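You operate a simulated robot arm through the tools that you are given. There is no shell and no other tool. Be economical: measure what you need, move in short steps, check, and stop when the job is done.

The job below is to be done with a simulated two-armed robot. You get a single attempt, and the scene is never put back.

## Task
Fit winch three's motor box with the gland the cable tag asks for.
Fine: 15 mm narrow, 20 mm wide; isolator off first and leave it off; open the lid, tighten the box nut after the gland, latch the lid again.

It is judged by the outcome, as a careful person would: the job done as asked, and still so three seconds after it is handed in. It fails if anything else is knocked over, pushed out of place, dropped, spilled or broken. Lids that push on must go on centred and level and be pressed home; caps that screw on are set level and turned clockwise until they are tight.

## Robot
Two 6-joint arms with two-finger grippers on one trunk, on a base that drives. Base frame: it is fixed to the floor where the robot stands at the start and does not move with it; the origin is under the middle of the robot, x ahead of it, y to its left, z up. Lengths are in mm, angles in degrees, forces in N, time in s.
The left shoulder is at the start at [70, 176, 915], the right one opposite. With the tool pointing down near the work surface each hand reaches from about 460 to 800 mm from the robot's upright axis, wherever it stands, measured 20 degrees to its own side. Places, roughly: box lid three [1500, 900, 600]; box nut one [6200, 2500, 600]; box nut three [1500, 1000, 600]; isolator three [700, 0, 600]; lid latch three [1500, 1000, 600]; winch three [1300, 500, 400]. Payload 2.45 kg a hand.
The tool frame of a hand sits at the grasp point between the pads (the TCP): z along the fingers, y along the line on which they close. The tips reach 26 mm beyond it. Largest opening 96 mm; the body of the gripper starts 69 mm behind the TCP.
Orientation is that of the tool frame in the base frame, as a unit quaternion [x, y, z, w]. With the fingers straight down and closing along the base's y, the tool's x points along the base's -x, its y along +y and its z along -z.

## Interface
- The arms move only by the tool drive_tool. It takes "left_motion", "right_motion" or both (then of equal length, played together; a hand with none holds still); each is text: rows parted by semicolons, each of 7 numbers parted by spaces: the shift along the tool's x, y, z in units of 30 mm (1.0 is 30 mm), then the turn, a rotation vector about the tool's x, y, z in units of 4 degrees (1.0 is 4 degrees), then the finger opening in mm, from 0 to 96. In form: x y z rx ry rz hand; .... A call has 1 to 20 rows; each row shifts and turns the commanded pose from where the row before left it, along the tool's axes as they then stand. A call with a number of a shift or a turn outside -1 to 1 is refused whole. A row lasts 0.2 s, in which the tool goes at most 50 mm and 8.6 degrees; a call with a longer step from one row to the next is refused whole, and so is a gripper value outside its range. Where a pose cannot be reached the arm comes as near as it can. A force on the tool above 90 N (or 10 N above the force at the start of the call, whichever is more), or a blocked arm, ends the call early, and 0.2 s more pass. Each finger halts on what it meets, pressing with about 33 N; the grip force reading is that of the motor and also rises with nothing between the fingers. The clock runs only during rows and for 0.2 s after the last one: add rows that do not move to give the fingers time. The reply holds the time, the measured pose of the TCP, the force on the tool along the base axes, the opening and the grip force, in the units named above and with some noise, with the torque about the TCP (base axes, N m) and any sound that the robot's microphone picked up.
- Cameras (640 x 400 px; columns grow to the right, rows downward): "scene" is now at [134.9, 6.9, 1227.2]; the picture's right is [0.07, -1.00, 0.00], its down [-0.66, -0.04, -0.75] and it looks along [0.75, 0.05, -0.66] (base axes); focal length 294 px, centre (320, 200). "left" rides on the left gripper at [82, -3, -98] in its tool frame; the picture's right is [0.04, 1.00, 0.00], its down [-0.73, 0.03, -0.68] and it looks along [-0.68, 0.03, 0.73] (tool axes); focal length 256 px, centre (320, 200). "right" rides on the right gripper at [82, 3, -98] in its tool frame; the picture's right is [-0.04, 1.00, 0.00], its down [-0.73, -0.03, -0.68] and it looks along [-0.68, -0.03, 0.73] (tool axes); focal length 256 px, centre (320, 200). There is no depth. A picture from a camera that has moved, and an enlarged one, comes with that camera's place and axes in the base frame and with its lens.
- camera(camera): a new picture of that camera. It takes no simulated time.
- slide_trunk(by): slides the trunk up (or, below 0, down) by that many mm; the arms and the scene camera ride with it, the base frame stays. It gives what a move gives, with no picture.
- base_move(legs): drives the robot by 1 to 6 legs, each [ahead, left, turn to the left] in mm, mm and degrees, along the robot's own axes; the way and the turn of a leg run together, so that a leg with both is an arc; at most 1500 mm and 180 degrees a leg. The arms and the cameras ride along, it lands a little off, and it stops where it bumps. It gives what a move gives.
- aim_head(pan, tilt): turns the head with the scene camera to pan (to the left, within 86 degrees either way) and tilt (down, from -29 to 69), counted from straight ahead of the robot. It gives what a move gives.
- zoom(camera, box): a new picture of the part [left, top, right, bottom] of that camera's present view, enlarged. It takes no simulated time.
- sign_off(): hands the job in; it is judged then, once.

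Go step by step. Nothing tells you exact positions but the pictures and the camera data: compare them with the known pose of the tool, close in by small moves and look again before you grip or let go. The budget is 120 turns and 88 pictures, counting those below and the enlarged ones. Unless the task says otherwise, let go and move clear before handing in, and close with one line.

The tools are called as a command line: name --argument value ..., lists and objects as JSON in quotes. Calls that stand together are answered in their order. drive_tool: Moves the arms, as the interface text tells. Its arguments: {"type":"object","properties":{"left_motion":{"type":"string"},"right_motion":{"type":"string"}},"required":[]} The other tools are called the same way: slide_trunk (by) slides the trunk up or down; base_move (legs) drives the base; aim_head (pan, tilt) turns the head that bears the scene camera; camera (camera) takes a picture; zoom (camera, box) takes an enlarged picture of a part of a camera's view; sign_off () hands the job in.

At the start:

```text
time_s: 0.0
left_position: [618.2, 180.3, 829.4]
left_tool_rot: [0.0, 1.0, 0.0, -0.001]
left_contact_force: [-0.2, -0.5, -0.2]
left_ft_torque: [-0.03, -0.01, -0.01]
left_width: 96.2
left_finger_force: 0.1
right_position: [452.8, -211.9, 760.2]
right_tool_rot: [0.0, 1.0, 0.0, 0.0]
right_contact_force: [0.1, 1.1, 0.1]
right_ft_torque: [-0.03, 0.02, 0.0]
right_width: 95.9
right_finger_force: 0.1
trunk travel left (down, up): [-400.0, 440.0]
robot x, y, heading: [1.4, -2.6, 0.2]
head pan, tilt: [3.9, 41.3]
```

scene: 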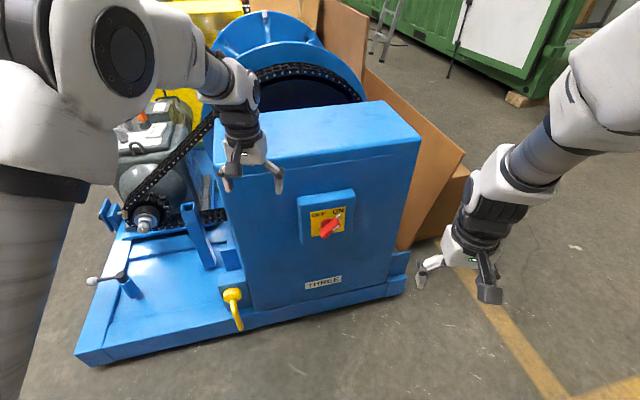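
right: 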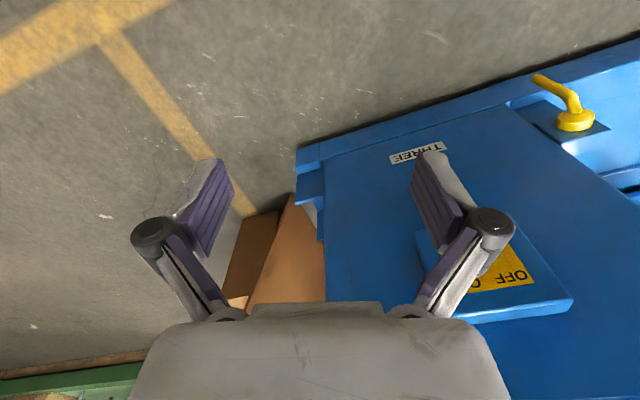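
left: 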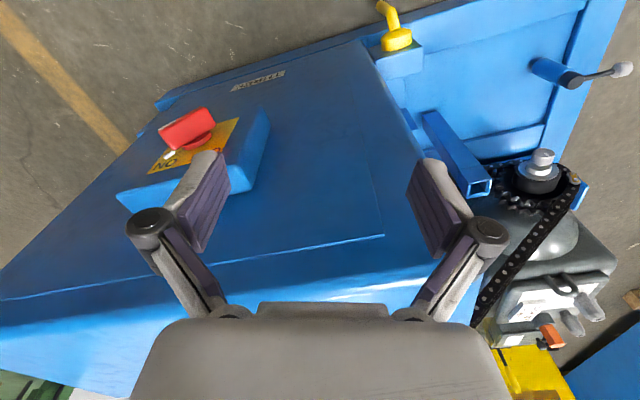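

I see winch three ahead with its isolator on the front panel, and the motor with its box behind to the left. I look closer at both before moving.

zoom --camera "scene" --box '[270, 160, 430, 300]'

zoom --camera "scene" --box '[80, 80, 240, 280]'

aim_head --pan 50 --tilt 25

```text
2.86 times, centred on (350, 230) of scene
camera zoom: at [134.9, 6.9, 1227.2], right [0.07, -1.0, 0.0], down [-0.66, -0.04, -0.75], along [0.75, 0.05, -0.66], focal length 840 px, centre (234, 114)
```

zoom: 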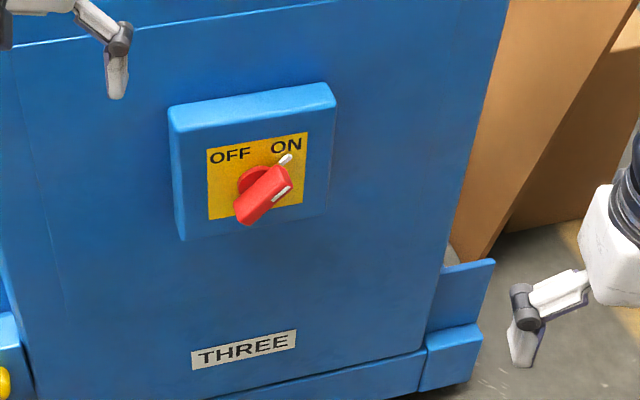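

```text
2.00 times, centred on (160, 180) of scene
camera zoom: at [134.9, 6.9, 1227.2], right [0.07, -1.0, 0.0], down [-0.66, -0.04, -0.75], along [0.75, 0.05, -0.66], focal length 588 px, centre (640, 240)
```

zoom: 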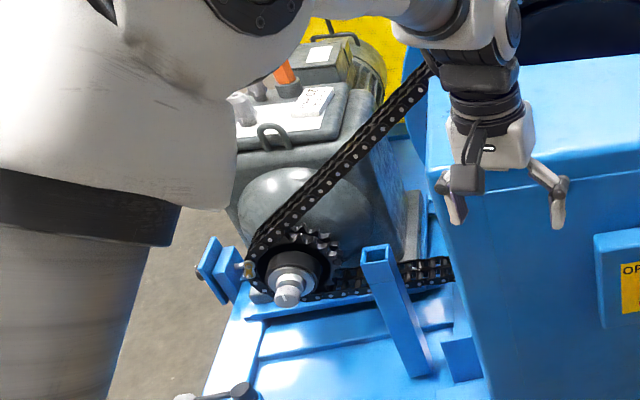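

```text
time_s: 1.1
left_position: [617.9, 181.9, 829.1]
left_tool_rot: [0.0, 1.0, -0.001, 0.0]
left_contact_force: [-1.4, -0.2, 0.2]
left_ft_torque: [0.0, -0.02, 0.02]
left_width: 96.2
left_finger_force: 0.0
right_position: [453.7, -211.4, 759.8]
right_tool_rot: [0.001, 1.0, 0.001, 0.0]
right_contact_force: [1.0, -0.8, 0.0]
right_ft_torque: [-0.01, -0.02, 0.01]
right_width: 95.9
right_finger_force: 0.0
trunk travel left (down, up): [-400.0, 440.0]
robot x, y, heading: [-2.0, 1.1, -0.0]
head pan, tilt: [50.0, 25.0]
```

The knob sits near [702, 14, 624] on a panel yawed about 18°, pointing to ON. I look left for the bench, and start bringing the right hand to horizontal.

camera --camera "scene"

drive_tool --right_motion "-0.8 0.5 0.5 0 0 0 60;-0.8 0.5 0.5 0 0 0 60;-0.8 0.5 0.5 0 0 0 60;-0.8 0.5 0.5 0 0 0 60;0 0 0 0 -1 0 60;0 0 0 0 -1 0 60;0 0 0 0 -1 0 60;0 0 0 0 -1 0 60;0 0 0 0 -1 0 60;0 0 0 0 -1 0 60;0 0 0 0 -1 0 60;0 0 0 0 -1 0 60;0 0 0 0 -1 0 60;0 0 0 0 -1 0 60;0 0 0 0 -1 0 60;0 0 0 0 -1 0 60;0 0 0 0 -1 0 60;0 0 0 0 -1 0 60;0 0 0 0 -1 0 60"

```text
82 pictures are left
camera scene: at [110.3, 71.7, 1252.5], right [0.77, -0.64, 0.0], down [-0.27, -0.32, -0.91], along [0.58, 0.69, -0.42], focal length 294 px, centre (320, 200)
```

scene: 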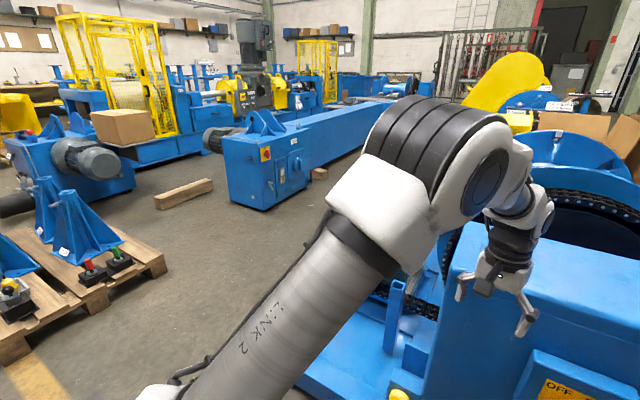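

```text
time_s: 5.1
left_position: [618.6, 181.6, 827.6]
left_tool_rot: [0.0, 1.0, 0.0, 0.0]
left_contact_force: [0.7, 0.4, -0.4]
left_ft_torque: [0.07, 0.01, -0.01]
left_width: 96.0
left_finger_force: 0.1
right_position: [561.6, -163.1, 735.5]
right_tool_rot: [0.035, 0.932, 0.064, 0.354]
right_contact_force: [0.3, -0.4, 2.2]
right_ft_torque: [-0.02, 0.24, 0.02]
right_width: 60.2
right_finger_force: 0.1
right hand out of reach, approached as far as the arm can: row 10, 12, 14, 16, 17, 18, 19
trunk travel left (down, up): [-400.0, 440.0]
robot x, y, heading: [-2.3, -2.2, -0.0]
head pan, tilt: [50.0, 25.0]
```

The right arm is too cramped to bring the hand level here, so I back the base off and lower the trunk.

base_move --legs '[[-200, 0, 0]]'

slide_trunk --by -200

aim_head --pan -5 --tilt 30

camera --camera "scene"

```text
time_s: 6.7
left_position: [427.1, 184.9, 829.2]
left_tool_rot: [-0.002, 1.0, -0.001, 0.0]
left_contact_force: [-0.2, 1.1, 0.3]
left_ft_torque: [-0.01, -0.01, 0.04]
left_width: 96.0
left_finger_force: 0.1
right_position: [372.1, -162.2, 744.4]
right_tool_rot: [0.033, 0.93, 0.064, 0.36]
right_contact_force: [-0.3, -0.1, -0.7]
right_ft_torque: [0.01, 0.0, -0.02]
right_width: 60.1
right_finger_force: 0.1
trunk travel left (down, up): [-400.0, 440.0]
robot x, y, heading: [-194.3, 2.9, 0.4]
head pan, tilt: [50.0, 25.0]
```

```text
time_s: 8.9
left_position: [426.7, 184.6, 630.5]
left_tool_rot: [-0.002, 1.0, -0.001, 0.002]
left_contact_force: [-1.0, 1.0, -0.1]
left_ft_torque: [0.02, 0.0, 0.03]
left_width: 95.9
left_finger_force: 0.1
right_position: [372.5, -162.5, 544.4]
right_tool_rot: [0.035, 0.93, 0.066, 0.361]
right_contact_force: [-0.4, 0.2, 0.9]
right_ft_torque: [-0.02, 0.04, -0.01]
right_width: 59.9
right_finger_force: 0.0
trunk travel left (down, up): [-200.0, 640.0]
robot x, y, heading: [-193.2, 2.9, 0.6]
head pan, tilt: [50.0, 25.0]
```

```text
time_s: 10.1
left_position: [426.1, 184.3, 628.1]
left_tool_rot: [-0.002, 1.0, 0.0, 0.0]
left_contact_force: [-0.3, -0.6, 0.2]
left_ft_torque: [-0.02, 0.0, 0.02]
left_width: 95.9
left_finger_force: 0.1
right_position: [372.8, -161.3, 544.3]
right_tool_rot: [0.035, 0.93, 0.066, 0.36]
right_contact_force: [0.3, -0.7, 1.2]
right_ft_torque: [0.01, 0.02, -0.03]
right_width: 59.9
right_finger_force: 0.2
trunk travel left (down, up): [-200.0, 640.0]
robot x, y, heading: [-192.3, 1.7, 0.3]
head pan, tilt: [-5.0, 30.0]
```

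```text
81 pictures are left
camera scene: at [-49.2, -5.4, 1044.4], right [-0.08, -1.0, 0.0], down [-0.5, 0.04, -0.87], along [0.86, -0.07, -0.5], focal length 294 px, centre (320, 200)
```

scene: 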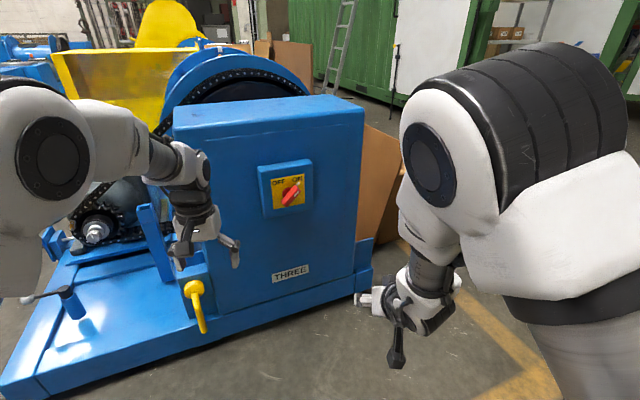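

Knob estimated near [690, 17, 638]. Now I bring the right hand forward and up, and level it.

drive_tool --right_motion "-0.8 0.3 0.2 0 0 0 60;-0.8 0.3 0.2 0 0 0 60;-0.8 0.3 0.2 0 0 0 60;-0.8 0.3 0.2 0 0 0 60;-0.8 0.3 0.2 0 0 0 60;-0.8 0.3 0.2 0 0 0 60;-0.8 0.3 0.2 0 0 0 60;0 0 0 0 -1 0 60;0 0 0 0 -1 0 60;0 0 0 0 -1 0 60;0 0 0 0 -1 0 60;0 0 0 0 -1 0 60;0 0 0 0 -1 0 60;0 0 0 0 -1 0 60;0 0 0 0 -1 0 60;0 0 0 0 -1 0 60;0 0 0 0 -1 0 60;0 0 0 0 -1 0 60"

camera --camera "right"

```text
time_s: 13.9
left_position: [426.1, 185.1, 629.8]
left_tool_rot: [-0.002, 1.0, 0.001, 0.0]
left_contact_force: [-0.3, 0.2, 0.7]
left_ft_torque: [0.01, 0.02, -0.02]
left_width: 96.3
left_finger_force: 0.1
right_position: [525.6, -106.9, 642.0]
right_tool_rot: [0.036, 0.879, 0.094, 0.466]
right_contact_force: [-0.3, -0.6, -0.1]
right_ft_torque: [0.02, 0.01, 0.01]
right_width: 59.9
right_finger_force: 0.2
right hand out of reach, approached as far as the arm can: row 8, 9, 10, 11, 12, 14, 15, 16, 17, 18
trunk travel left (down, up): [-200.0, 640.0]
robot x, y, heading: [-188.6, 4.3, 0.5]
head pan, tilt: [-5.0, 30.0]
```

```text
80 pictures are left
camera right: at [399.6, -104.5, 630.3], right [0.0, 0.97, 0.23], down [-0.15, -0.23, 0.96], along [0.99, -0.03, 0.14], focal length 256 px, centre (320, 200)
```

right: 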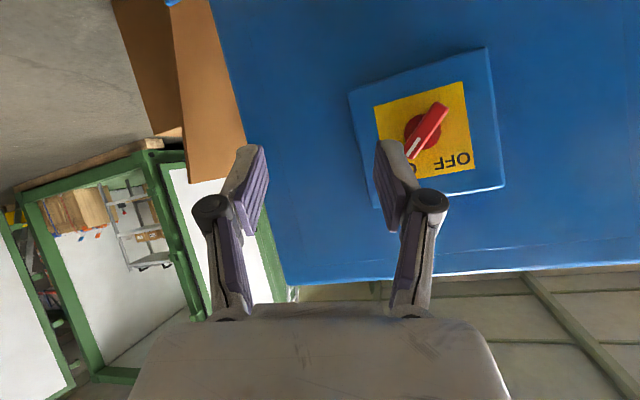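

The wrist limits the tilt; lowering the trunk should make the forearm flatter so the hand can point forward.

slide_trunk --by -195

drive_tool --right_motion "-0.9 0 0.2 0 0 0 60;-0.9 0 0.2 0 0 0 60;-0.9 0 0.2 0 0 0 60;-0.9 0 0.2 0 0 0 60;-0.9 0 0.2 0 0 0 60;-0.9 0 0.2 0 0 0 60;-0.9 0 0.2 0 0 0 60;0 0 0 0 -1 0 60;0 0 0 0 -1 0 60;0 0 0 0 -1 0 60;0 0 0 0 -1 0 60;0 0 0 0 0 0 60"

```text
time_s: 16.1
left_position: [425.6, 184.6, 434.8]
left_tool_rot: [-0.002, 1.0, 0.0, -0.001]
left_contact_force: [-0.6, 0.1, -0.6]
left_ft_torque: [-0.02, -0.02, 0.03]
left_width: 96.0
left_finger_force: 0.1
right_position: [526.9, -108.4, 449.7]
right_tool_rot: [0.036, 0.878, 0.094, 0.467]
right_contact_force: [-2.0, 0.0, -1.0]
right_ft_torque: [0.0, 0.05, 0.01]
right_width: 60.0
right_finger_force: 0.1
trunk travel left (down, up): [-5.0, 835.0]
robot x, y, heading: [-190.9, -1.3, 0.4]
head pan, tilt: [-5.0, 30.0]
```

```text
time_s: 18.7
left_position: [425.7, 185.0, 434.2]
left_tool_rot: [-0.003, 1.0, 0.0, 0.0]
left_contact_force: [-0.4, -0.3, 0.3]
left_ft_torque: [0.01, -0.01, 0.05]
left_width: 95.7
left_finger_force: 0.0
right_position: [664.8, -121.7, 578.0]
right_tool_rot: [0.042, 0.806, 0.086, 0.585]
right_contact_force: [-1.0, 0.3, -0.1]
right_ft_torque: [-0.04, -0.02, -0.03]
right_width: 60.0
right_finger_force: 0.0
right hand out of reach, approached as far as the arm can: row 10
trunk travel left (down, up): [-5.0, 835.0]
robot x, y, heading: [-188.1, 3.2, 0.3]
head pan, tilt: [-5.0, 30.0]
```

Now at about 72° pitch. I move in front of the knob, and align to the panel's normal and to the handle's angle.

drive_tool --right_motion "-0.126 0.81 -0.436 0 0 0 70;-0.126 0.81 -0.436 0 0 0 70;-0.126 0.81 -0.436 0 0 0 70;-0.126 0.81 -0.436 0 0 0 70;-0.126 0.81 -0.436 0 0 0 70;0 0 0 -0.78 -0.71 0 70;0 0 0 -0.78 -0.71 0 70;0 0 0 -0.78 -0.71 0 70;0 0 0 -0.78 -0.71 0 70;0 0 0 -0.78 -0.71 0 70;0 0 0 0 0 1 70;0 0 0 0 0 1 70;0 0 0 0 0 1 70;0 0 0 0 0 1 70;0 0 0 0 0 1 70;0 0 0 0 0 1 70;0 0 0 0 0 1 70;0 0 0 0 0 1 70;0 0 0 0 0 0 70"

camera --camera "right"

camera --camera "scene"

```text
time_s: 22.7
left_position: [426.1, 184.5, 433.8]
left_tool_rot: [-0.002, 1.0, -0.001, 0.0]
left_contact_force: [-0.7, -0.4, -0.1]
left_ft_torque: [-0.03, -0.02, 0.03]
left_width: 96.1
left_finger_force: 0.1
right_position: [617.6, -43.8, 644.8]
right_tool_rot: [0.2, 0.693, 0.349, 0.599]
right_contact_force: [-0.2, -0.6, 0.0]
right_ft_torque: [0.01, 0.0, -0.03]
right_width: 69.9
right_finger_force: 0.1
right hand out of reach, approached as far as the arm can: row 5, 6, 7
trunk travel left (down, up): [-5.0, 835.0]
robot x, y, heading: [-192.1, -4.1, 0.2]
head pan, tilt: [-5.0, 30.0]
```

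```text
79 pictures are left
camera right: at [505.5, -8.7, 595.0], right [-0.13, 0.65, 0.75], down [-0.5, -0.69, 0.51], along [0.85, -0.31, 0.42], focal length 256 px, centre (320, 200)
```

right: 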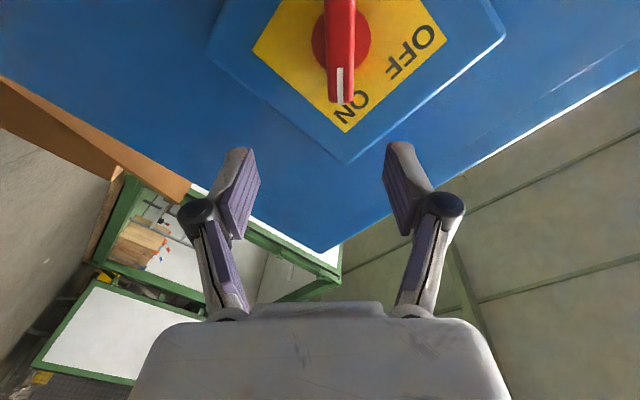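

```text
78 pictures are left
camera scene: at [-49.4, -5.4, 849.4], right [-0.08, -1.0, 0.0], down [-0.5, 0.04, -0.87], along [0.86, -0.07, -0.5], focal length 294 px, centre (320, 200)
```

scene: 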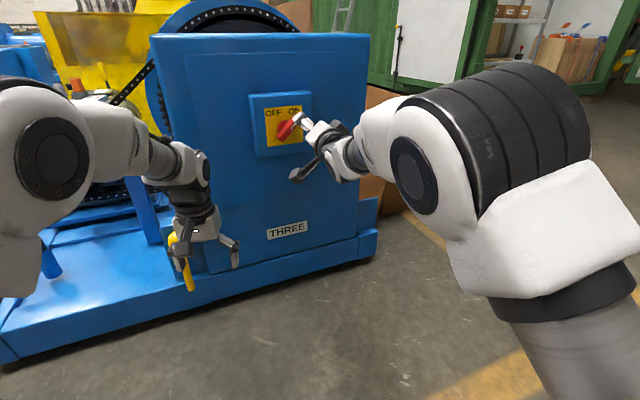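

The fingers are aligned with the handle's length. I shift sideways about 40 mm along tool x, trim the yaw, advance 40 mm and look again.

drive_tool --right_motion "0.67 0.17 0 -0.55 0.16 0 60;0.67 0.17 0 -0.55 0.16 0 60;0 0 0.6 0 0 0 60;0 0 0.6 0 0 0 60;0 0 0 0 0 0 60"

camera --camera "right"

zoom --camera "scene" --box '[230, 70, 390, 190]'

```text
time_s: 23.9
left_position: [426.8, 186.2, 434.5]
left_tool_rot: [-0.003, 1.0, 0.0, 0.0]
left_contact_force: [-0.8, 0.5, -0.6]
left_ft_torque: [-0.01, -0.02, 0.01]
left_width: 96.0
left_finger_force: 0.0
right_position: [643.4, -1.2, 624.1]
right_tool_rot: [0.172, 0.686, 0.376, 0.599]
right_contact_force: [0.0, -0.2, 0.5]
right_ft_torque: [0.0, 0.0, 0.0]
right_width: 59.9
right_finger_force: 0.0
trunk travel left (down, up): [-5.0, 835.0]
robot x, y, heading: [-192.9, 0.8, 0.2]
head pan, tilt: [-5.0, 30.0]
```

```text
77 pictures are left
camera right: at [531.0, 27.5, 570.6], right [-0.2, 0.63, 0.75], down [-0.48, -0.73, 0.49], along [0.85, -0.26, 0.45], focal length 256 px, centre (320, 200)
```

right: 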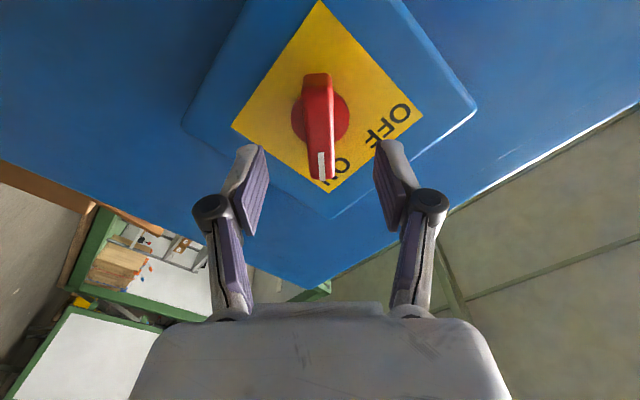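

```text
3.33 times, centred on (310, 130) of scene
camera zoom: at [-49.3, -5.3, 849.4], right [-0.08, -1.0, 0.0], down [-0.5, 0.04, -0.87], along [0.86, -0.07, -0.5], focal length 980 px, centre (353, 433)
```

zoom: 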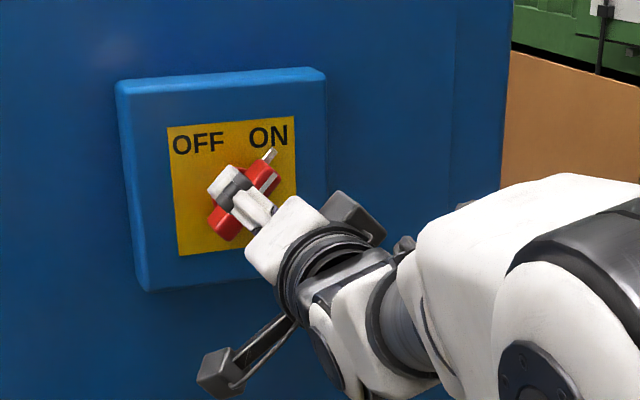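

Nearly centred. I advance another 30 mm with a small correction.

drive_tool --right_motion "0.1 0 0.5 0 0 0 50;0 0 0.5 0 0 0 50;0 0 0 0 0 0 50"

camera --camera "right"

zoom --camera "scene" --box '[230, 70, 390, 190]'

```text
time_s: 24.7
left_position: [425.1, 184.3, 433.3]
left_tool_rot: [-0.004, 1.0, 0.001, -0.001]
left_contact_force: [0.2, -0.2, -0.4]
left_ft_torque: [0.01, 0.0, -0.01]
left_width: 96.2
left_finger_force: 0.0
right_position: [664.5, 33.4, 614.0]
right_tool_rot: [0.157, 0.693, 0.375, 0.595]
right_contact_force: [0.0, -0.1, -0.1]
right_ft_torque: [-0.01, 0.0, -0.02]
right_width: 49.9
right_finger_force: 0.0
trunk travel left (down, up): [-5.0, 835.0]
robot x, y, heading: [-188.3, -0.9, 0.4]
head pan, tilt: [-5.0, 30.0]
```

```text
75 pictures are left
camera right: at [551.6, 57.0, 560.0], right [-0.22, 0.64, 0.73], down [-0.46, -0.73, 0.5], along [0.86, -0.23, 0.45], focal length 256 px, centre (320, 200)
```

right: 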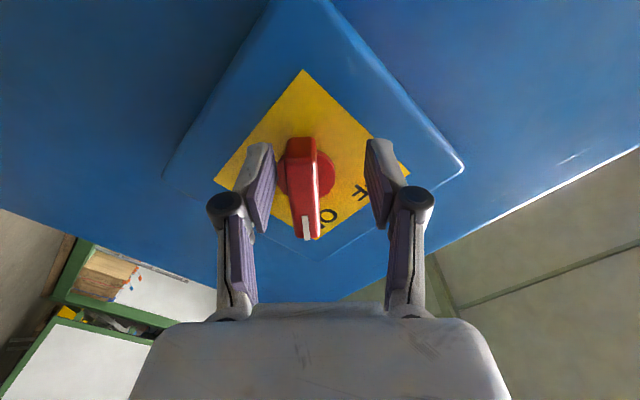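

```text
3.33 times, centred on (310, 130) of scene
camera zoom: at [-49.3, -5.3, 849.4], right [-0.08, -1.0, 0.0], down [-0.5, 0.04, -0.87], along [0.86, -0.07, -0.5], focal length 980 px, centre (353, 433)
```

zoom: 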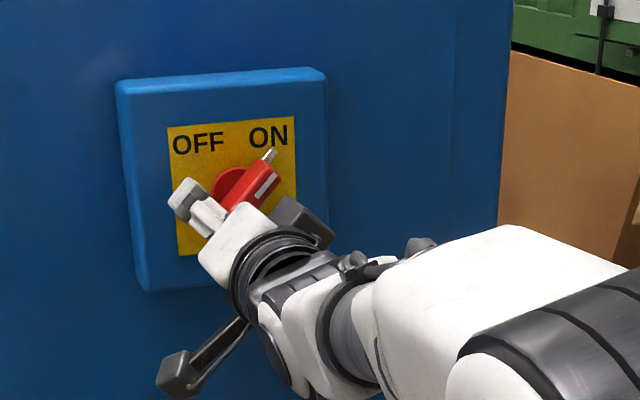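

The position shifted more than commanded, so the arm was likely still settling. I hold still and read again.

drive_tool --right_motion "0 0 0 0 0 0 50;0 0 0 0 0 0 50"

camera --camera "right"

```text
time_s: 25.3
left_position: [425.8, 186.1, 433.7]
left_tool_rot: [-0.002, 1.0, 0.001, 0.0]
left_contact_force: [-0.1, 0.4, 0.7]
left_ft_torque: [-0.03, -0.04, -0.02]
left_width: 95.8
left_finger_force: 0.0
right_position: [663.6, 32.3, 617.4]
right_tool_rot: [0.159, 0.692, 0.374, 0.597]
right_contact_force: [-0.4, -0.4, -0.6]
right_ft_torque: [0.01, 0.0, 0.03]
right_width: 50.0
right_finger_force: 0.1
trunk travel left (down, up): [-5.0, 835.0]
robot x, y, heading: [-189.4, 4.5, 0.2]
head pan, tilt: [-5.0, 30.0]
```

```text
73 pictures are left
camera right: at [551.6, 56.3, 562.1], right [-0.22, 0.64, 0.73], down [-0.46, -0.73, 0.5], along [0.86, -0.23, 0.46], focal length 256 px, centre (320, 200)
```

right: 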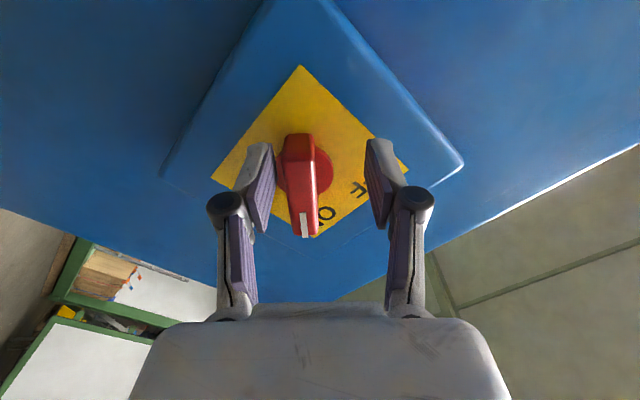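

The knob axis is about 27 mm toward tool −x and 11 mm toward −y. I correct that and look again.

drive_tool --right_motion "0 -0.37 0 0 0 0 60;-0.45 0 0 0 0 0 60;-0.45 0 0 0 0 0 60;0 0 0 0 0 0 60;0 0 0 0 0 0 60"

camera --camera "right"

```text
time_s: 26.5
left_position: [425.6, 184.6, 434.9]
left_tool_rot: [-0.003, 1.0, 0.0, 0.0]
left_contact_force: [0.7, 0.3, -0.6]
left_ft_torque: [0.01, 0.0, 0.01]
left_width: 96.1
left_finger_force: 0.1
right_position: [672.6, 4.7, 629.3]
right_tool_rot: [0.158, 0.691, 0.375, 0.597]
right_contact_force: [-0.4, 0.4, 0.4]
right_ft_torque: [-0.03, -0.02, -0.01]
right_width: 60.0
right_finger_force: 0.0
trunk travel left (down, up): [-5.0, 835.0]
robot x, y, heading: [-188.9, 1.1, 0.3]
head pan, tilt: [-5.0, 30.0]
```

```text
72 pictures are left
camera right: at [560.2, 30.2, 573.5], right [-0.22, 0.64, 0.73], down [-0.46, -0.73, 0.5], along [0.86, -0.23, 0.46], focal length 256 px, centre (320, 200)
```

right: 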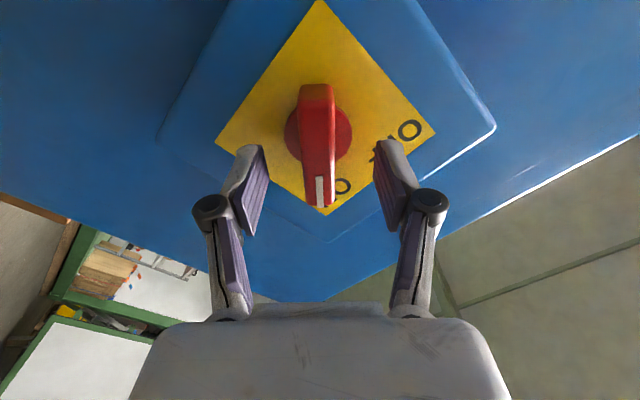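

Handle is now centred between the fingers. I advance 18 mm and look.

drive_tool --right_motion "0 0 0.3 0 0 0 60;0 0 0.3 0 0 0 60;0 0 0 0 0 0 60"

camera --camera "right"

zoom --camera "scene" --box '[230, 70, 390, 190]'

```text
time_s: 27.3
left_position: [427.0, 186.2, 433.9]
left_tool_rot: [-0.003, 1.0, 0.0, -0.001]
left_contact_force: [0.1, 0.2, 0.1]
left_ft_torque: [-0.01, 0.0, -0.01]
left_width: 96.2
left_finger_force: 0.0
right_position: [689.2, 10.2, 628.0]
right_tool_rot: [0.159, 0.692, 0.374, 0.597]
right_contact_force: [0.6, 0.6, 0.1]
right_ft_torque: [0.03, 0.0, 0.01]
right_width: 59.8
right_finger_force: 0.0
trunk travel left (down, up): [-5.0, 835.0]
robot x, y, heading: [-192.2, -1.1, 0.5]
head pan, tilt: [-5.0, 30.0]
```

```text
71 pictures are left
camera right: at [577.6, 36.3, 573.0], right [-0.22, 0.64, 0.73], down [-0.46, -0.73, 0.5], along [0.86, -0.23, 0.46], focal length 256 px, centre (320, 200)
```

right: 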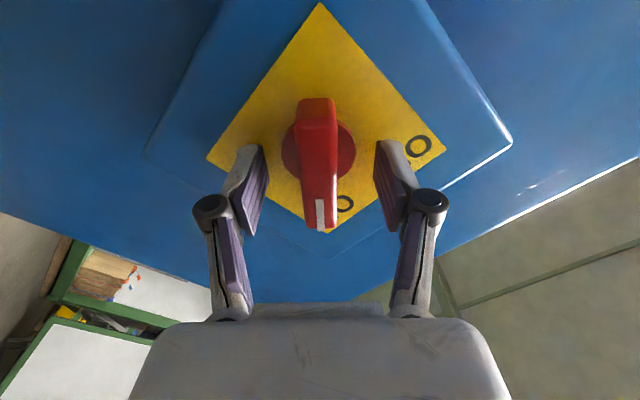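

```text
3.33 times, centred on (310, 130) of scene
camera zoom: at [-49.4, -5.4, 849.4], right [-0.08, -1.0, 0.0], down [-0.5, 0.04, -0.87], along [0.86, -0.07, -0.5], focal length 980 px, centre (353, 433)
```

zoom: 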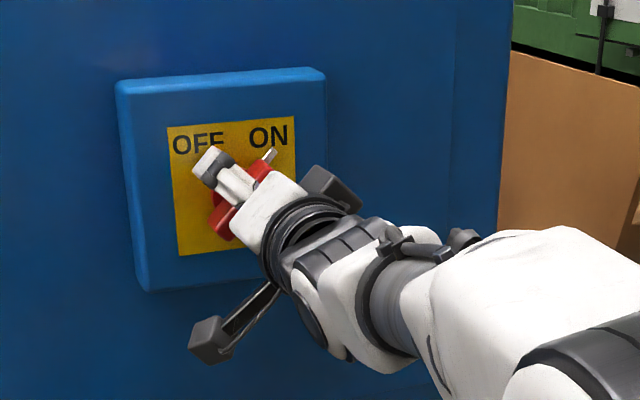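

The plate appears only ~10 mm beyond the tips, so the fingers straddle the handle. I close on it.

drive_tool --right_motion "0 0 0 0 0 0 40;0 0 0 0 0 0 20;0 0 0 0 0 0 10;0 0 0 0 0 0 8;0 0 0 0 0 0 8"

camera --camera "right"

```text
time_s: 28.5
left_position: [425.2, 184.7, 433.1]
left_tool_rot: [-0.003, 1.0, 0.0, 0.0]
left_contact_force: [0.9, -0.2, 0.0]
left_ft_torque: [0.0, -0.01, 0.0]
left_width: 96.1
left_finger_force: 0.1
right_position: [689.1, 11.2, 627.7]
right_tool_rot: [0.158, 0.692, 0.374, 0.597]
right_contact_force: [-1.9, -3.0, -1.9]
right_ft_torque: [-0.04, 0.06, -0.07]
right_width: 17.7
right_finger_force: 42.9
trunk travel left (down, up): [-5.0, 835.0]
robot x, y, heading: [-191.6, -0.8, 0.4]
head pan, tilt: [-5.0, 30.0]
```

```text
69 pictures are left
camera right: at [577.6, 36.0, 572.5], right [-0.22, 0.64, 0.73], down [-0.46, -0.73, 0.5], along [0.86, -0.23, 0.45], focal length 256 px, centre (320, 200)
```

right: 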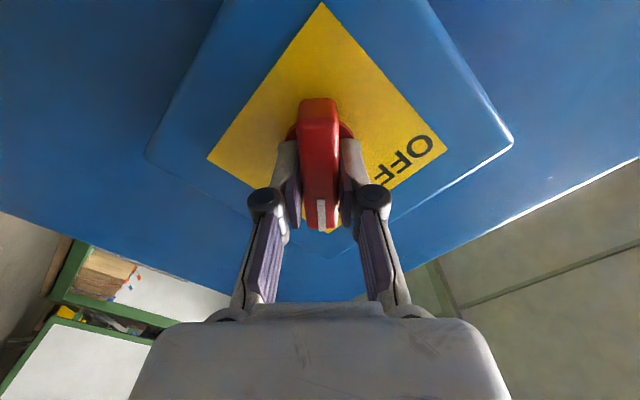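

Gripped on the handle (17.7 mm). I turn counter-clockwise in steps, first 40°.

drive_tool --right_motion "0 0 0 0 0 -1 8;0 0 0 0 0 -1 8;0 0 0 0 0 -1 8;0 0 0 0 0 -1 8;0 0 0 0 0 -1 8;0 0 0 0 0 -1 8;0 0 0 0 0 -1 8;0 0 0 0 0 -1 8;0 0 0 0 0 -1 8;0 0 0 0 0 -1 8"

camera --camera "right"

```text
time_s: 30.7
left_position: [426.6, 185.8, 434.8]
left_tool_rot: [-0.002, 1.0, -0.001, 0.0]
left_contact_force: [-0.5, 0.8, 0.3]
left_ft_torque: [-0.04, 0.01, 0.02]
left_width: 95.8
left_finger_force: 0.1
right_position: [689.6, 14.1, 627.6]
right_tool_rot: [-0.09, 0.704, 0.147, 0.689]
right_contact_force: [-9.5, 4.8, -1.0]
right_ft_torque: [-0.34, 1.04, 0.0]
right_width: 17.8
right_finger_force: 43.0
trunk travel left (down, up): [-5.0, 835.0]
robot x, y, heading: [-187.8, 0.5, 0.1]
head pan, tilt: [-5.0, 30.0]
```

```text
68 pictures are left
camera right: at [593.4, -9.3, 547.7], right [-0.33, 0.94, 0.12], down [-0.61, -0.31, 0.73], along [0.72, 0.16, 0.67], focal length 256 px, centre (320, 200)
```

right: 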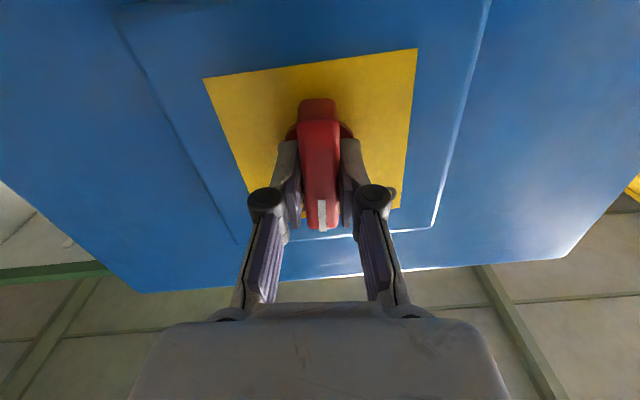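

It turns with the hand. I continue toward OFF.

drive_tool --right_motion "0 0 0 0 0 -1 8;0 0 0 0 0 -1 8;0 0 0 0 0 -1 8;0 0 0 0 0 -1 8;0 0 0 0 0 -1 8;0 0 0 0 0 -1 8;0 0 0 0 0 -1 8;0 0 0 0 0 -1 8;0 0 0 0 0 -1 8;0 0 0 0 0 -1 8;0 0 0 0 0 -1 8;0 0 0 0 0 0 8"

camera --camera "right"

zoom --camera "scene" --box '[230, 70, 390, 190]'

```text
time_s: 33.3
left_position: [425.4, 186.8, 433.2]
left_tool_rot: [-0.004, 1.0, 0.0, 0.0]
left_contact_force: [0.6, -0.3, -0.8]
left_ft_torque: [0.0, 0.01, 0.02]
left_width: 95.9
left_finger_force: 0.0
right_position: [689.1, 15.7, 627.7]
right_tool_rot: [-0.347, 0.619, -0.12, 0.694]
right_contact_force: [-14.5, 20.7, -7.6]
right_ft_torque: [-0.12, 0.23, -0.27]
right_width: 17.8
right_finger_force: 43.6
trunk travel left (down, up): [-5.0, 835.0]
robot x, y, heading: [-190.7, 0.6, 0.6]
head pan, tilt: [-5.0, 30.0]
```

```text
67 pictures are left
camera right: at [612.7, -63.0, 562.9], right [-0.27, 0.75, -0.6], down [-0.78, 0.19, 0.59], along [0.56, 0.63, 0.54], focal length 256 px, centre (320, 200)
```

right: 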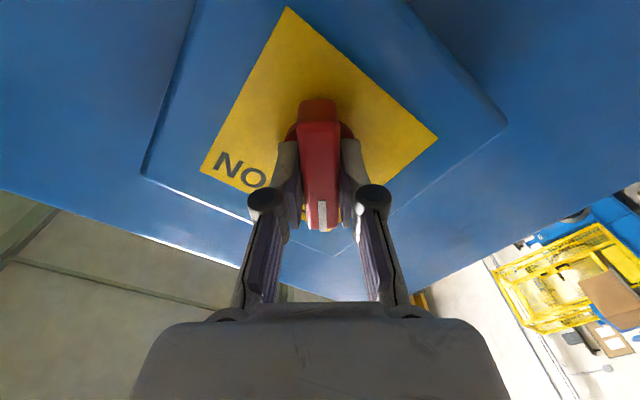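

```text
3.33 times, centred on (310, 130) of scene
camera zoom: at [-49.6, -3.3, 849.4], right [-0.08, -1.0, 0.0], down [-0.5, 0.04, -0.87], along [0.86, -0.07, -0.5], focal length 980 px, centre (353, 433)
```

zoom: 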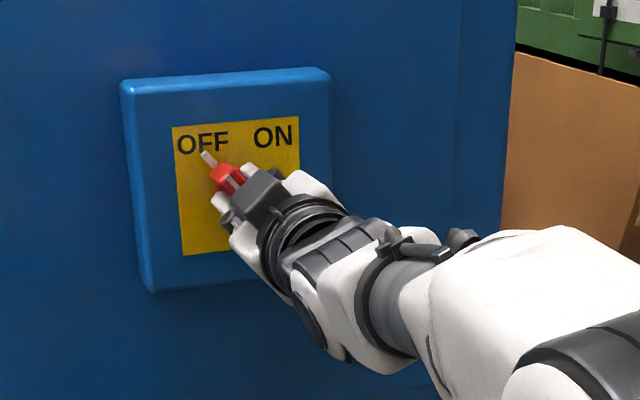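

It points at OFF but looks a few degrees short of the stop, so I add two small steps, then release and back away.

drive_tool --right_motion "0 0 0 0 0 -0.75 8;0 0 0 0 0 -0.75 8;0 0 0 0 0 0 8;0 0 0 0 0 0 8"

drive_tool --right_motion "0 0 0 0 0 0 25;0 0 0 0 0 0 50;0 0 0 0 0 0 60;0 0 -0.8 0 0 0 60;0 0 -0.8 0 0 0 60;0 0 -0.8 0 0 0 60;0 0 -0.8 0 0 0 60;0 0 -0.8 0 0 0 60;0 0 -0.8 0 0 0 60"

zoom --camera "scene" --box '[230, 70, 390, 190]'

```text
time_s: 34.3
left_position: [424.5, 186.6, 434.2]
left_tool_rot: [-0.003, 1.0, 0.0, 0.0]
left_contact_force: [-0.2, 0.5, 0.5]
left_ft_torque: [-0.03, -0.01, 0.01]
left_width: 95.9
left_finger_force: 0.1
right_position: [689.5, 15.1, 627.5]
right_tool_rot: [-0.38, 0.6, -0.157, 0.687]
right_contact_force: [-30.2, 20.7, -14.5]
right_ft_torque: [0.25, 0.24, 0.05]
right_width: 17.6
right_finger_force: 42.7
trunk travel left (down, up): [-5.0, 835.0]
robot x, y, heading: [-192.7, 0.9, 0.5]
head pan, tilt: [-5.0, 30.0]
```

```text
time_s: 36.5
left_position: [426.0, 183.8, 435.3]
left_tool_rot: [-0.003, 1.0, -0.001, -0.001]
left_contact_force: [0.4, -1.2, 0.1]
left_ft_torque: [0.03, -0.02, -0.02]
left_width: 96.0
left_finger_force: 0.0
right_position: [570.2, -64.9, 549.8]
right_tool_rot: [-0.357, 0.655, -0.13, 0.653]
right_contact_force: [-0.2, -0.4, 0.2]
right_ft_torque: [0.01, 0.01, -0.01]
right_width: 60.1
right_finger_force: 0.1
trunk travel left (down, up): [-5.0, 835.0]
robot x, y, heading: [-185.9, -1.4, 0.5]
head pan, tilt: [-5.0, 30.0]
stopped in row 9 (right hand): the arm was blocked; the commanded pose is now the measured one
```

```text
3.33 times, centred on (310, 130) of scene
camera zoom: at [-49.3, -5.7, 849.5], right [-0.08, -1.0, 0.0], down [-0.5, 0.04, -0.87], along [0.86, -0.07, -0.5], focal length 980 px, centre (353, 433)
```

zoom: 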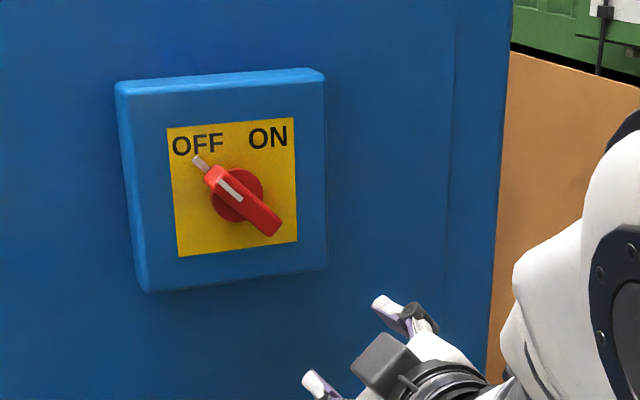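

The isolator is OFF. I raise the trunk, return the right hand to pointing down, and look left for the motor box.

slide_trunk --by 395

drive_tool --right_motion "0 0 0 0 0 1 60;0 0 0 0 0 1 60;0 0 0 0 0 1 60;0 0 0 0 0 1 60;0 0 0 0 0 1 60;0 0 0 0 0 1 60;0 0 0 0 0 1 60;0 0 0 0 0 1 60;0 -0.5 0 1 0 0 60;0 -0.5 0 1 0 0 60;0 -0.5 0 1 1 0 60;0 -0.5 0 1 1 0 60;0 0 0 0 1 0 60;0 0 0 0 1 0 60;0 0 0 0 1 0 60;0 0 0 0 1 0 60;0 0 0 0 1 0 60;0 0 0 0 1 0 60;0 0 0 0 1 0 60;0 0 0 0 1 0 60"

aim_head --pan 40 --tilt 20

camera --camera "scene"

```text
time_s: 40.3
left_position: [427.7, 185.6, 828.7]
left_tool_rot: [-0.003, 1.0, 0.0, 0.001]
left_contact_force: [0.4, 0.8, -0.6]
left_ft_torque: [-0.01, -0.01, -0.01]
left_width: 96.0
left_finger_force: 0.1
right_position: [570.4, -63.7, 945.0]
right_tool_rot: [-0.358, 0.655, -0.131, 0.653]
right_contact_force: [0.0, 0.4, -0.7]
right_ft_torque: [0.03, 0.02, 0.0]
right_width: 59.7
right_finger_force: 0.2
trunk travel left (down, up): [-400.0, 440.0]
robot x, y, heading: [-193.6, 0.0, 0.6]
head pan, tilt: [-5.0, 30.0]
```

```text
time_s: 44.5
left_position: [426.8, 184.7, 828.7]
left_tool_rot: [-0.003, 1.0, 0.0, -0.001]
left_contact_force: [1.6, -0.4, -0.1]
left_ft_torque: [-0.03, -0.02, 0.01]
left_width: 95.9
left_finger_force: 0.0
right_position: [584.0, -129.7, 957.0]
right_tool_rot: [-0.048, 0.86, -0.092, 0.499]
right_contact_force: [-0.7, 0.4, 0.2]
right_ft_torque: [-0.02, -0.04, 0.02]
right_width: 59.9
right_finger_force: 0.1
right hand out of reach, approached as far as the arm can: row 17, 18, 19
trunk travel left (down, up): [-400.0, 440.0]
robot x, y, heading: [-190.5, -1.0, 0.2]
head pan, tilt: [-5.0, 30.0]
```

```text
time_s: 45.6
left_position: [426.7, 185.1, 829.0]
left_tool_rot: [-0.004, 1.0, 0.0, 0.001]
left_contact_force: [0.2, 0.0, 0.3]
left_ft_torque: [0.04, -0.02, -0.03]
left_width: 95.9
left_finger_force: 0.0
right_position: [584.4, -130.7, 956.4]
right_tool_rot: [-0.047, 0.861, -0.094, 0.498]
right_contact_force: [0.5, 0.1, -0.5]
right_ft_torque: [0.01, 0.03, 0.01]
right_width: 59.9
right_finger_force: 0.1
trunk travel left (down, up): [-400.0, 440.0]
robot x, y, heading: [-194.3, -1.7, 0.2]
head pan, tilt: [40.0, 20.0]
```

```text
64 pictures are left
camera scene: at [-68.1, 62.1, 1260.5], right [0.65, -0.76, 0.0], down [-0.26, -0.22, -0.94], along [0.72, 0.61, -0.34], focal length 294 px, centre (320, 200)
```

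scene: 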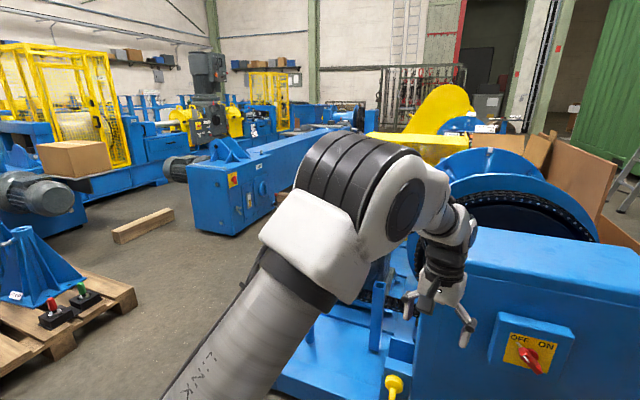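

I drive back and to the left to see the motor side of the winch.

base_move --legs '[[-150, 0, 0], [0, 1000, 0]]'

aim_head --pan -10 --tilt 25

camera --camera "scene"

```text
time_s: 46.3
left_position: [426.3, 187.3, 829.6]
left_tool_rot: [-0.003, 1.0, 0.0, 0.001]
left_contact_force: [1.0, -0.4, -0.9]
left_ft_torque: [-0.02, 0.02, 0.02]
left_width: 96.0
left_finger_force: 0.1
right_position: [584.5, -130.9, 956.9]
right_tool_rot: [-0.048, 0.861, -0.092, 0.498]
right_contact_force: [0.1, 0.4, -0.1]
right_ft_torque: [0.04, 0.0, 0.0]
right_width: 59.8
right_finger_force: 0.0
trunk travel left (down, up): [-400.0, 440.0]
robot x, y, heading: [-187.9, -2.4, 0.6]
head pan, tilt: [40.0, 20.0]
stopped in leg 1: the robot was blocked; the commanded pose is now the measured one
```

```text
time_s: 47.5
left_position: [427.3, 188.0, 829.0]
left_tool_rot: [-0.004, 1.0, 0.0, 0.001]
left_contact_force: [-0.3, 0.3, 0.7]
left_ft_torque: [0.01, -0.01, -0.01]
left_width: 95.9
left_finger_force: 0.1
right_position: [584.9, -128.7, 956.8]
right_tool_rot: [-0.047, 0.861, -0.094, 0.497]
right_contact_force: [-0.2, 0.3, 0.4]
right_ft_torque: [-0.01, 0.0, 0.01]
right_width: 60.0
right_finger_force: 0.1
trunk travel left (down, up): [-400.0, 440.0]
robot x, y, heading: [-187.8, 1.8, 0.2]
head pan, tilt: [-10.0, 25.0]
```

```text
63 pictures are left
camera scene: at [-48.7, -13.1, 1252.5], right [-0.17, -0.99, 0.0], down [-0.42, 0.07, -0.91], along [0.89, -0.15, -0.42], focal length 294 px, centre (320, 200)
```

scene: 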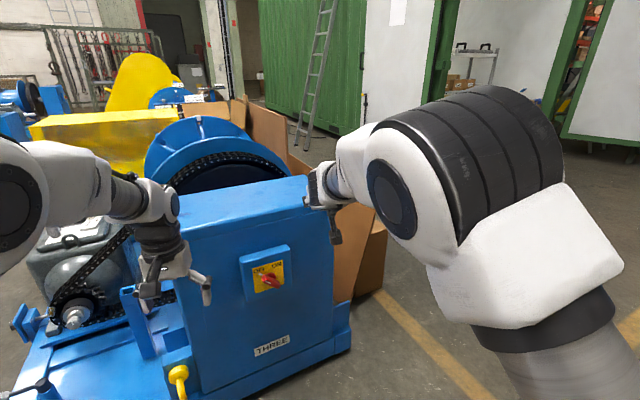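

Something is behind me, so I go straight left instead.

base_move --legs '[[0, 1000, 0]]'

camera --camera "scene"

```text
time_s: 52.7
left_position: [418.3, 1190.5, 830.7]
left_tool_rot: [-0.003, 1.0, 0.0, 0.0]
left_contact_force: [0.2, 0.0, -0.3]
left_ft_torque: [-0.02, 0.01, -0.01]
left_width: 96.1
left_finger_force: 0.1
right_position: [576.2, 875.0, 956.7]
right_tool_rot: [-0.048, 0.861, -0.092, 0.498]
right_contact_force: [0.3, 0.0, 1.0]
right_ft_torque: [0.02, -0.01, -0.04]
right_width: 60.1
right_finger_force: 0.0
trunk travel left (down, up): [-400.0, 440.0]
robot x, y, heading: [-199.8, 1004.5, 0.7]
head pan, tilt: [-10.0, 25.0]
```

```text
62 pictures are left
camera scene: at [-56.3, 991.8, 1252.5], right [-0.17, -0.99, 0.0], down [-0.42, 0.07, -0.91], along [0.89, -0.15, -0.42], focal length 294 px, centre (320, 200)
```

scene: 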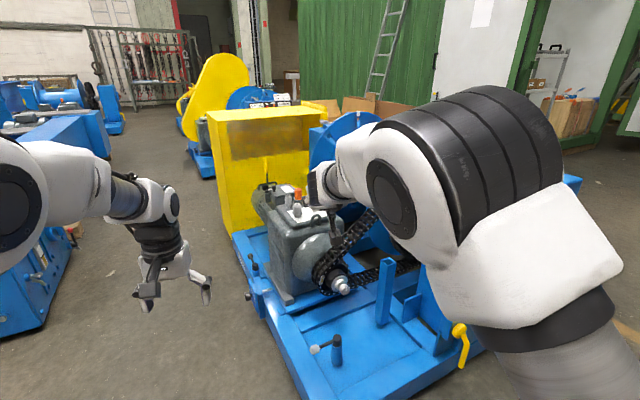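

I can see the motor with its box on top; I zoom in on it.

zoom --camera "scene" --box '[220, 160, 380, 310]'

base_move --legs '[[0, 500, 0], [700, 0, 0]]'

aim_head --pan -35 --tilt 30

camera --camera "scene"

```text
2.67 times, centred on (300, 235) of scene
camera zoom: at [-56.3, 991.8, 1252.5], right [-0.17, -0.99, 0.0], down [-0.42, 0.07, -0.91], along [0.89, -0.15, -0.42], focal length 784 px, centre (373, 107)
```

zoom: 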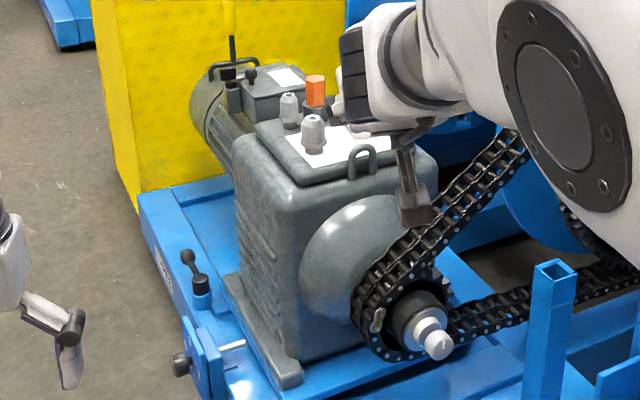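

```text
time_s: 55.7
left_position: [422.0, 1676.8, 830.1]
left_tool_rot: [-0.045, 0.999, 0.0, 0.001]
left_contact_force: [0.3, 0.8, 0.3]
left_ft_torque: [0.01, -0.02, 0.05]
left_width: 95.8
left_finger_force: 0.0
right_position: [604.8, 1374.0, 954.8]
right_tool_rot: [-0.083, 0.858, -0.071, 0.501]
right_contact_force: [-0.4, 0.7, 0.3]
right_ft_torque: [0.0, 0.04, 0.02]
right_width: 60.1
right_finger_force: 0.0
trunk travel left (down, up): [-400.0, 440.0]
robot x, y, heading: [-180.7, 1439.8, 5.0]
head pan, tilt: [-10.0, 25.0]
stopped in leg 1: the robot was blocked; the commanded pose is now the measured one
```

```text
time_s: 56.6
left_position: [420.9, 1678.1, 830.2]
left_tool_rot: [-0.044, 0.999, 0.0, 0.0]
left_contact_force: [-0.7, 0.5, 0.2]
left_ft_torque: [0.0, 0.03, 0.02]
left_width: 95.9
left_finger_force: 0.0
right_position: [602.8, 1376.1, 956.6]
right_tool_rot: [-0.083, 0.858, -0.071, 0.502]
right_contact_force: [-0.5, -0.3, -0.3]
right_ft_torque: [0.03, -0.01, 0.01]
right_width: 60.1
right_finger_force: 0.2
trunk travel left (down, up): [-400.0, 440.0]
robot x, y, heading: [-177.0, 1437.2, 4.9]
head pan, tilt: [-35.0, 30.0]
```

```text
60 pictures are left
camera scene: at [-49.4, 1402.1, 1244.5], right [-0.5, -0.87, 0.0], down [-0.43, 0.25, -0.87], along [0.75, -0.43, -0.5], focal length 294 px, centre (320, 200)
```

scene: 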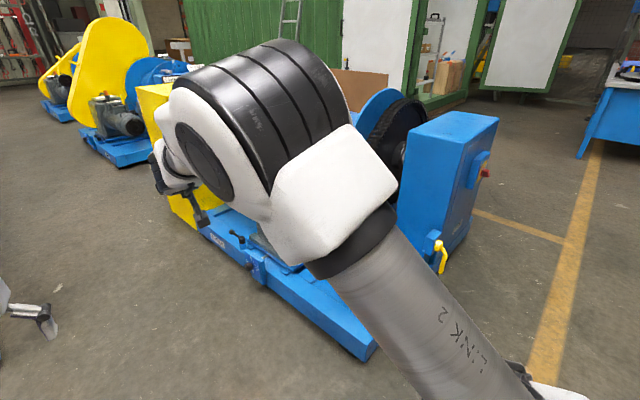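

I bumped something on the left; I look that way before moving on.

aim_head --pan 60 --tilt 40

camera --camera "scene"

```text
time_s: 58.3
left_position: [421.0, 1677.2, 830.5]
left_tool_rot: [-0.044, 0.999, 0.001, 0.001]
left_contact_force: [0.4, -0.2, 0.3]
left_ft_torque: [0.0, 0.01, -0.03]
left_width: 96.2
left_finger_force: 0.1
right_position: [604.3, 1375.3, 956.6]
right_tool_rot: [-0.083, 0.858, -0.071, 0.502]
right_contact_force: [0.0, -1.7, -0.6]
right_ft_torque: [-0.04, 0.05, 0.01]
right_width: 60.1
right_finger_force: 0.1
trunk travel left (down, up): [-400.0, 440.0]
robot x, y, heading: [-178.7, 1441.0, 5.1]
head pan, tilt: [60.0, 40.0]
```

```text
59 pictures are left
camera scene: at [-92.2, 1524.2, 1229.2], right [0.91, -0.42, 0.0], down [-0.27, -0.58, -0.77], along [0.32, 0.69, -0.64], focal length 294 px, centre (320, 200)
```

scene: 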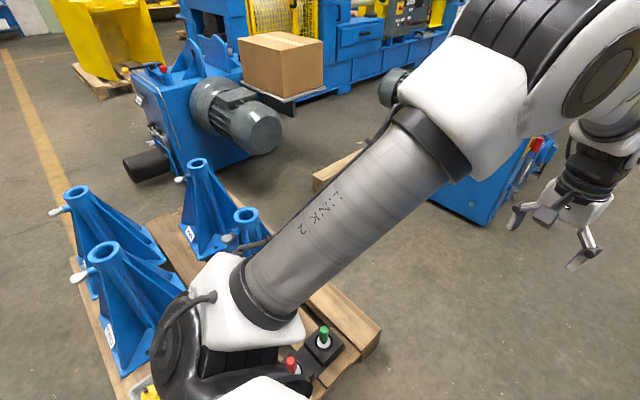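

The pallet was only touched. I raise the trunk fully so the arms clear the guard, then drive up the lane beside the winch.

slide_trunk --by 400

base_move --legs '[[0, -110, 0], [1200, 0, 0]]'

aim_head --pan -60 --tilt 45

camera --camera "scene"

```text
time_s: 62.1
left_position: [419.5, 1679.0, 1230.3]
left_tool_rot: [-0.044, 0.999, 0.001, 0.0]
left_contact_force: [-0.7, 0.0, 0.3]
left_ft_torque: [-0.01, -0.01, 0.01]
left_width: 96.0
left_finger_force: 0.0
right_position: [604.1, 1375.1, 1356.6]
right_tool_rot: [-0.083, 0.858, -0.071, 0.503]
right_contact_force: [-0.9, 0.7, -0.4]
right_ft_torque: [0.01, -0.03, 0.0]
right_width: 59.8
right_finger_force: 0.1
trunk travel left (down, up): [-800.0, 40.0]
robot x, y, heading: [-181.5, 1440.7, 5.1]
head pan, tilt: [60.0, 40.0]
```

```text
time_s: 69.0
left_position: [1630.6, 1671.0, 1229.9]
left_tool_rot: [-0.035, 0.999, -0.001, 0.001]
left_contact_force: [0.0, -0.3, -0.1]
left_ft_torque: [0.05, 0.02, 0.01]
left_width: 95.8
left_finger_force: 0.0
right_position: [1809.2, 1366.0, 1358.2]
right_tool_rot: [-0.074, 0.859, -0.078, 0.501]
right_contact_force: [-0.2, -0.8, -1.2]
right_ft_torque: [-0.01, -0.03, 0.06]
right_width: 60.1
right_finger_force: 0.0
trunk travel left (down, up): [-800.0, 40.0]
robot x, y, heading: [1026.7, 1447.0, 4.0]
head pan, tilt: [60.0, 40.0]
```

```text
time_s: 71.0
left_position: [1631.6, 1669.0, 1229.8]
left_tool_rot: [-0.035, 0.999, 0.0, 0.001]
left_contact_force: [0.1, 0.6, -0.1]
left_ft_torque: [-0.01, 0.01, 0.01]
left_width: 95.9
left_finger_force: 0.0
right_position: [1811.1, 1364.1, 1355.7]
right_tool_rot: [-0.075, 0.859, -0.076, 0.501]
right_contact_force: [-0.4, 0.3, 1.1]
right_ft_torque: [0.02, 0.03, 0.03]
right_width: 59.9
right_finger_force: 0.1
trunk travel left (down, up): [-800.0, 40.0]
robot x, y, heading: [1031.1, 1443.8, 4.2]
head pan, tilt: [-60.0, 45.0]
```

```text
58 pictures are left
camera scene: at [1124.8, 1382.2, 1621.9], right [-0.83, -0.56, 0.0], down [-0.4, 0.59, -0.71], along [0.4, -0.59, -0.71], focal length 294 px, centre (320, 200)
```

scene: 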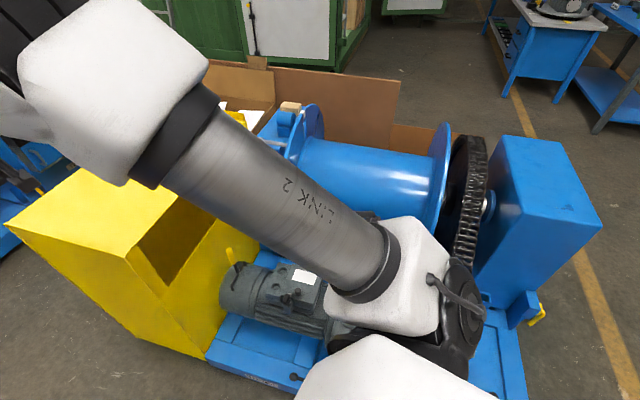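

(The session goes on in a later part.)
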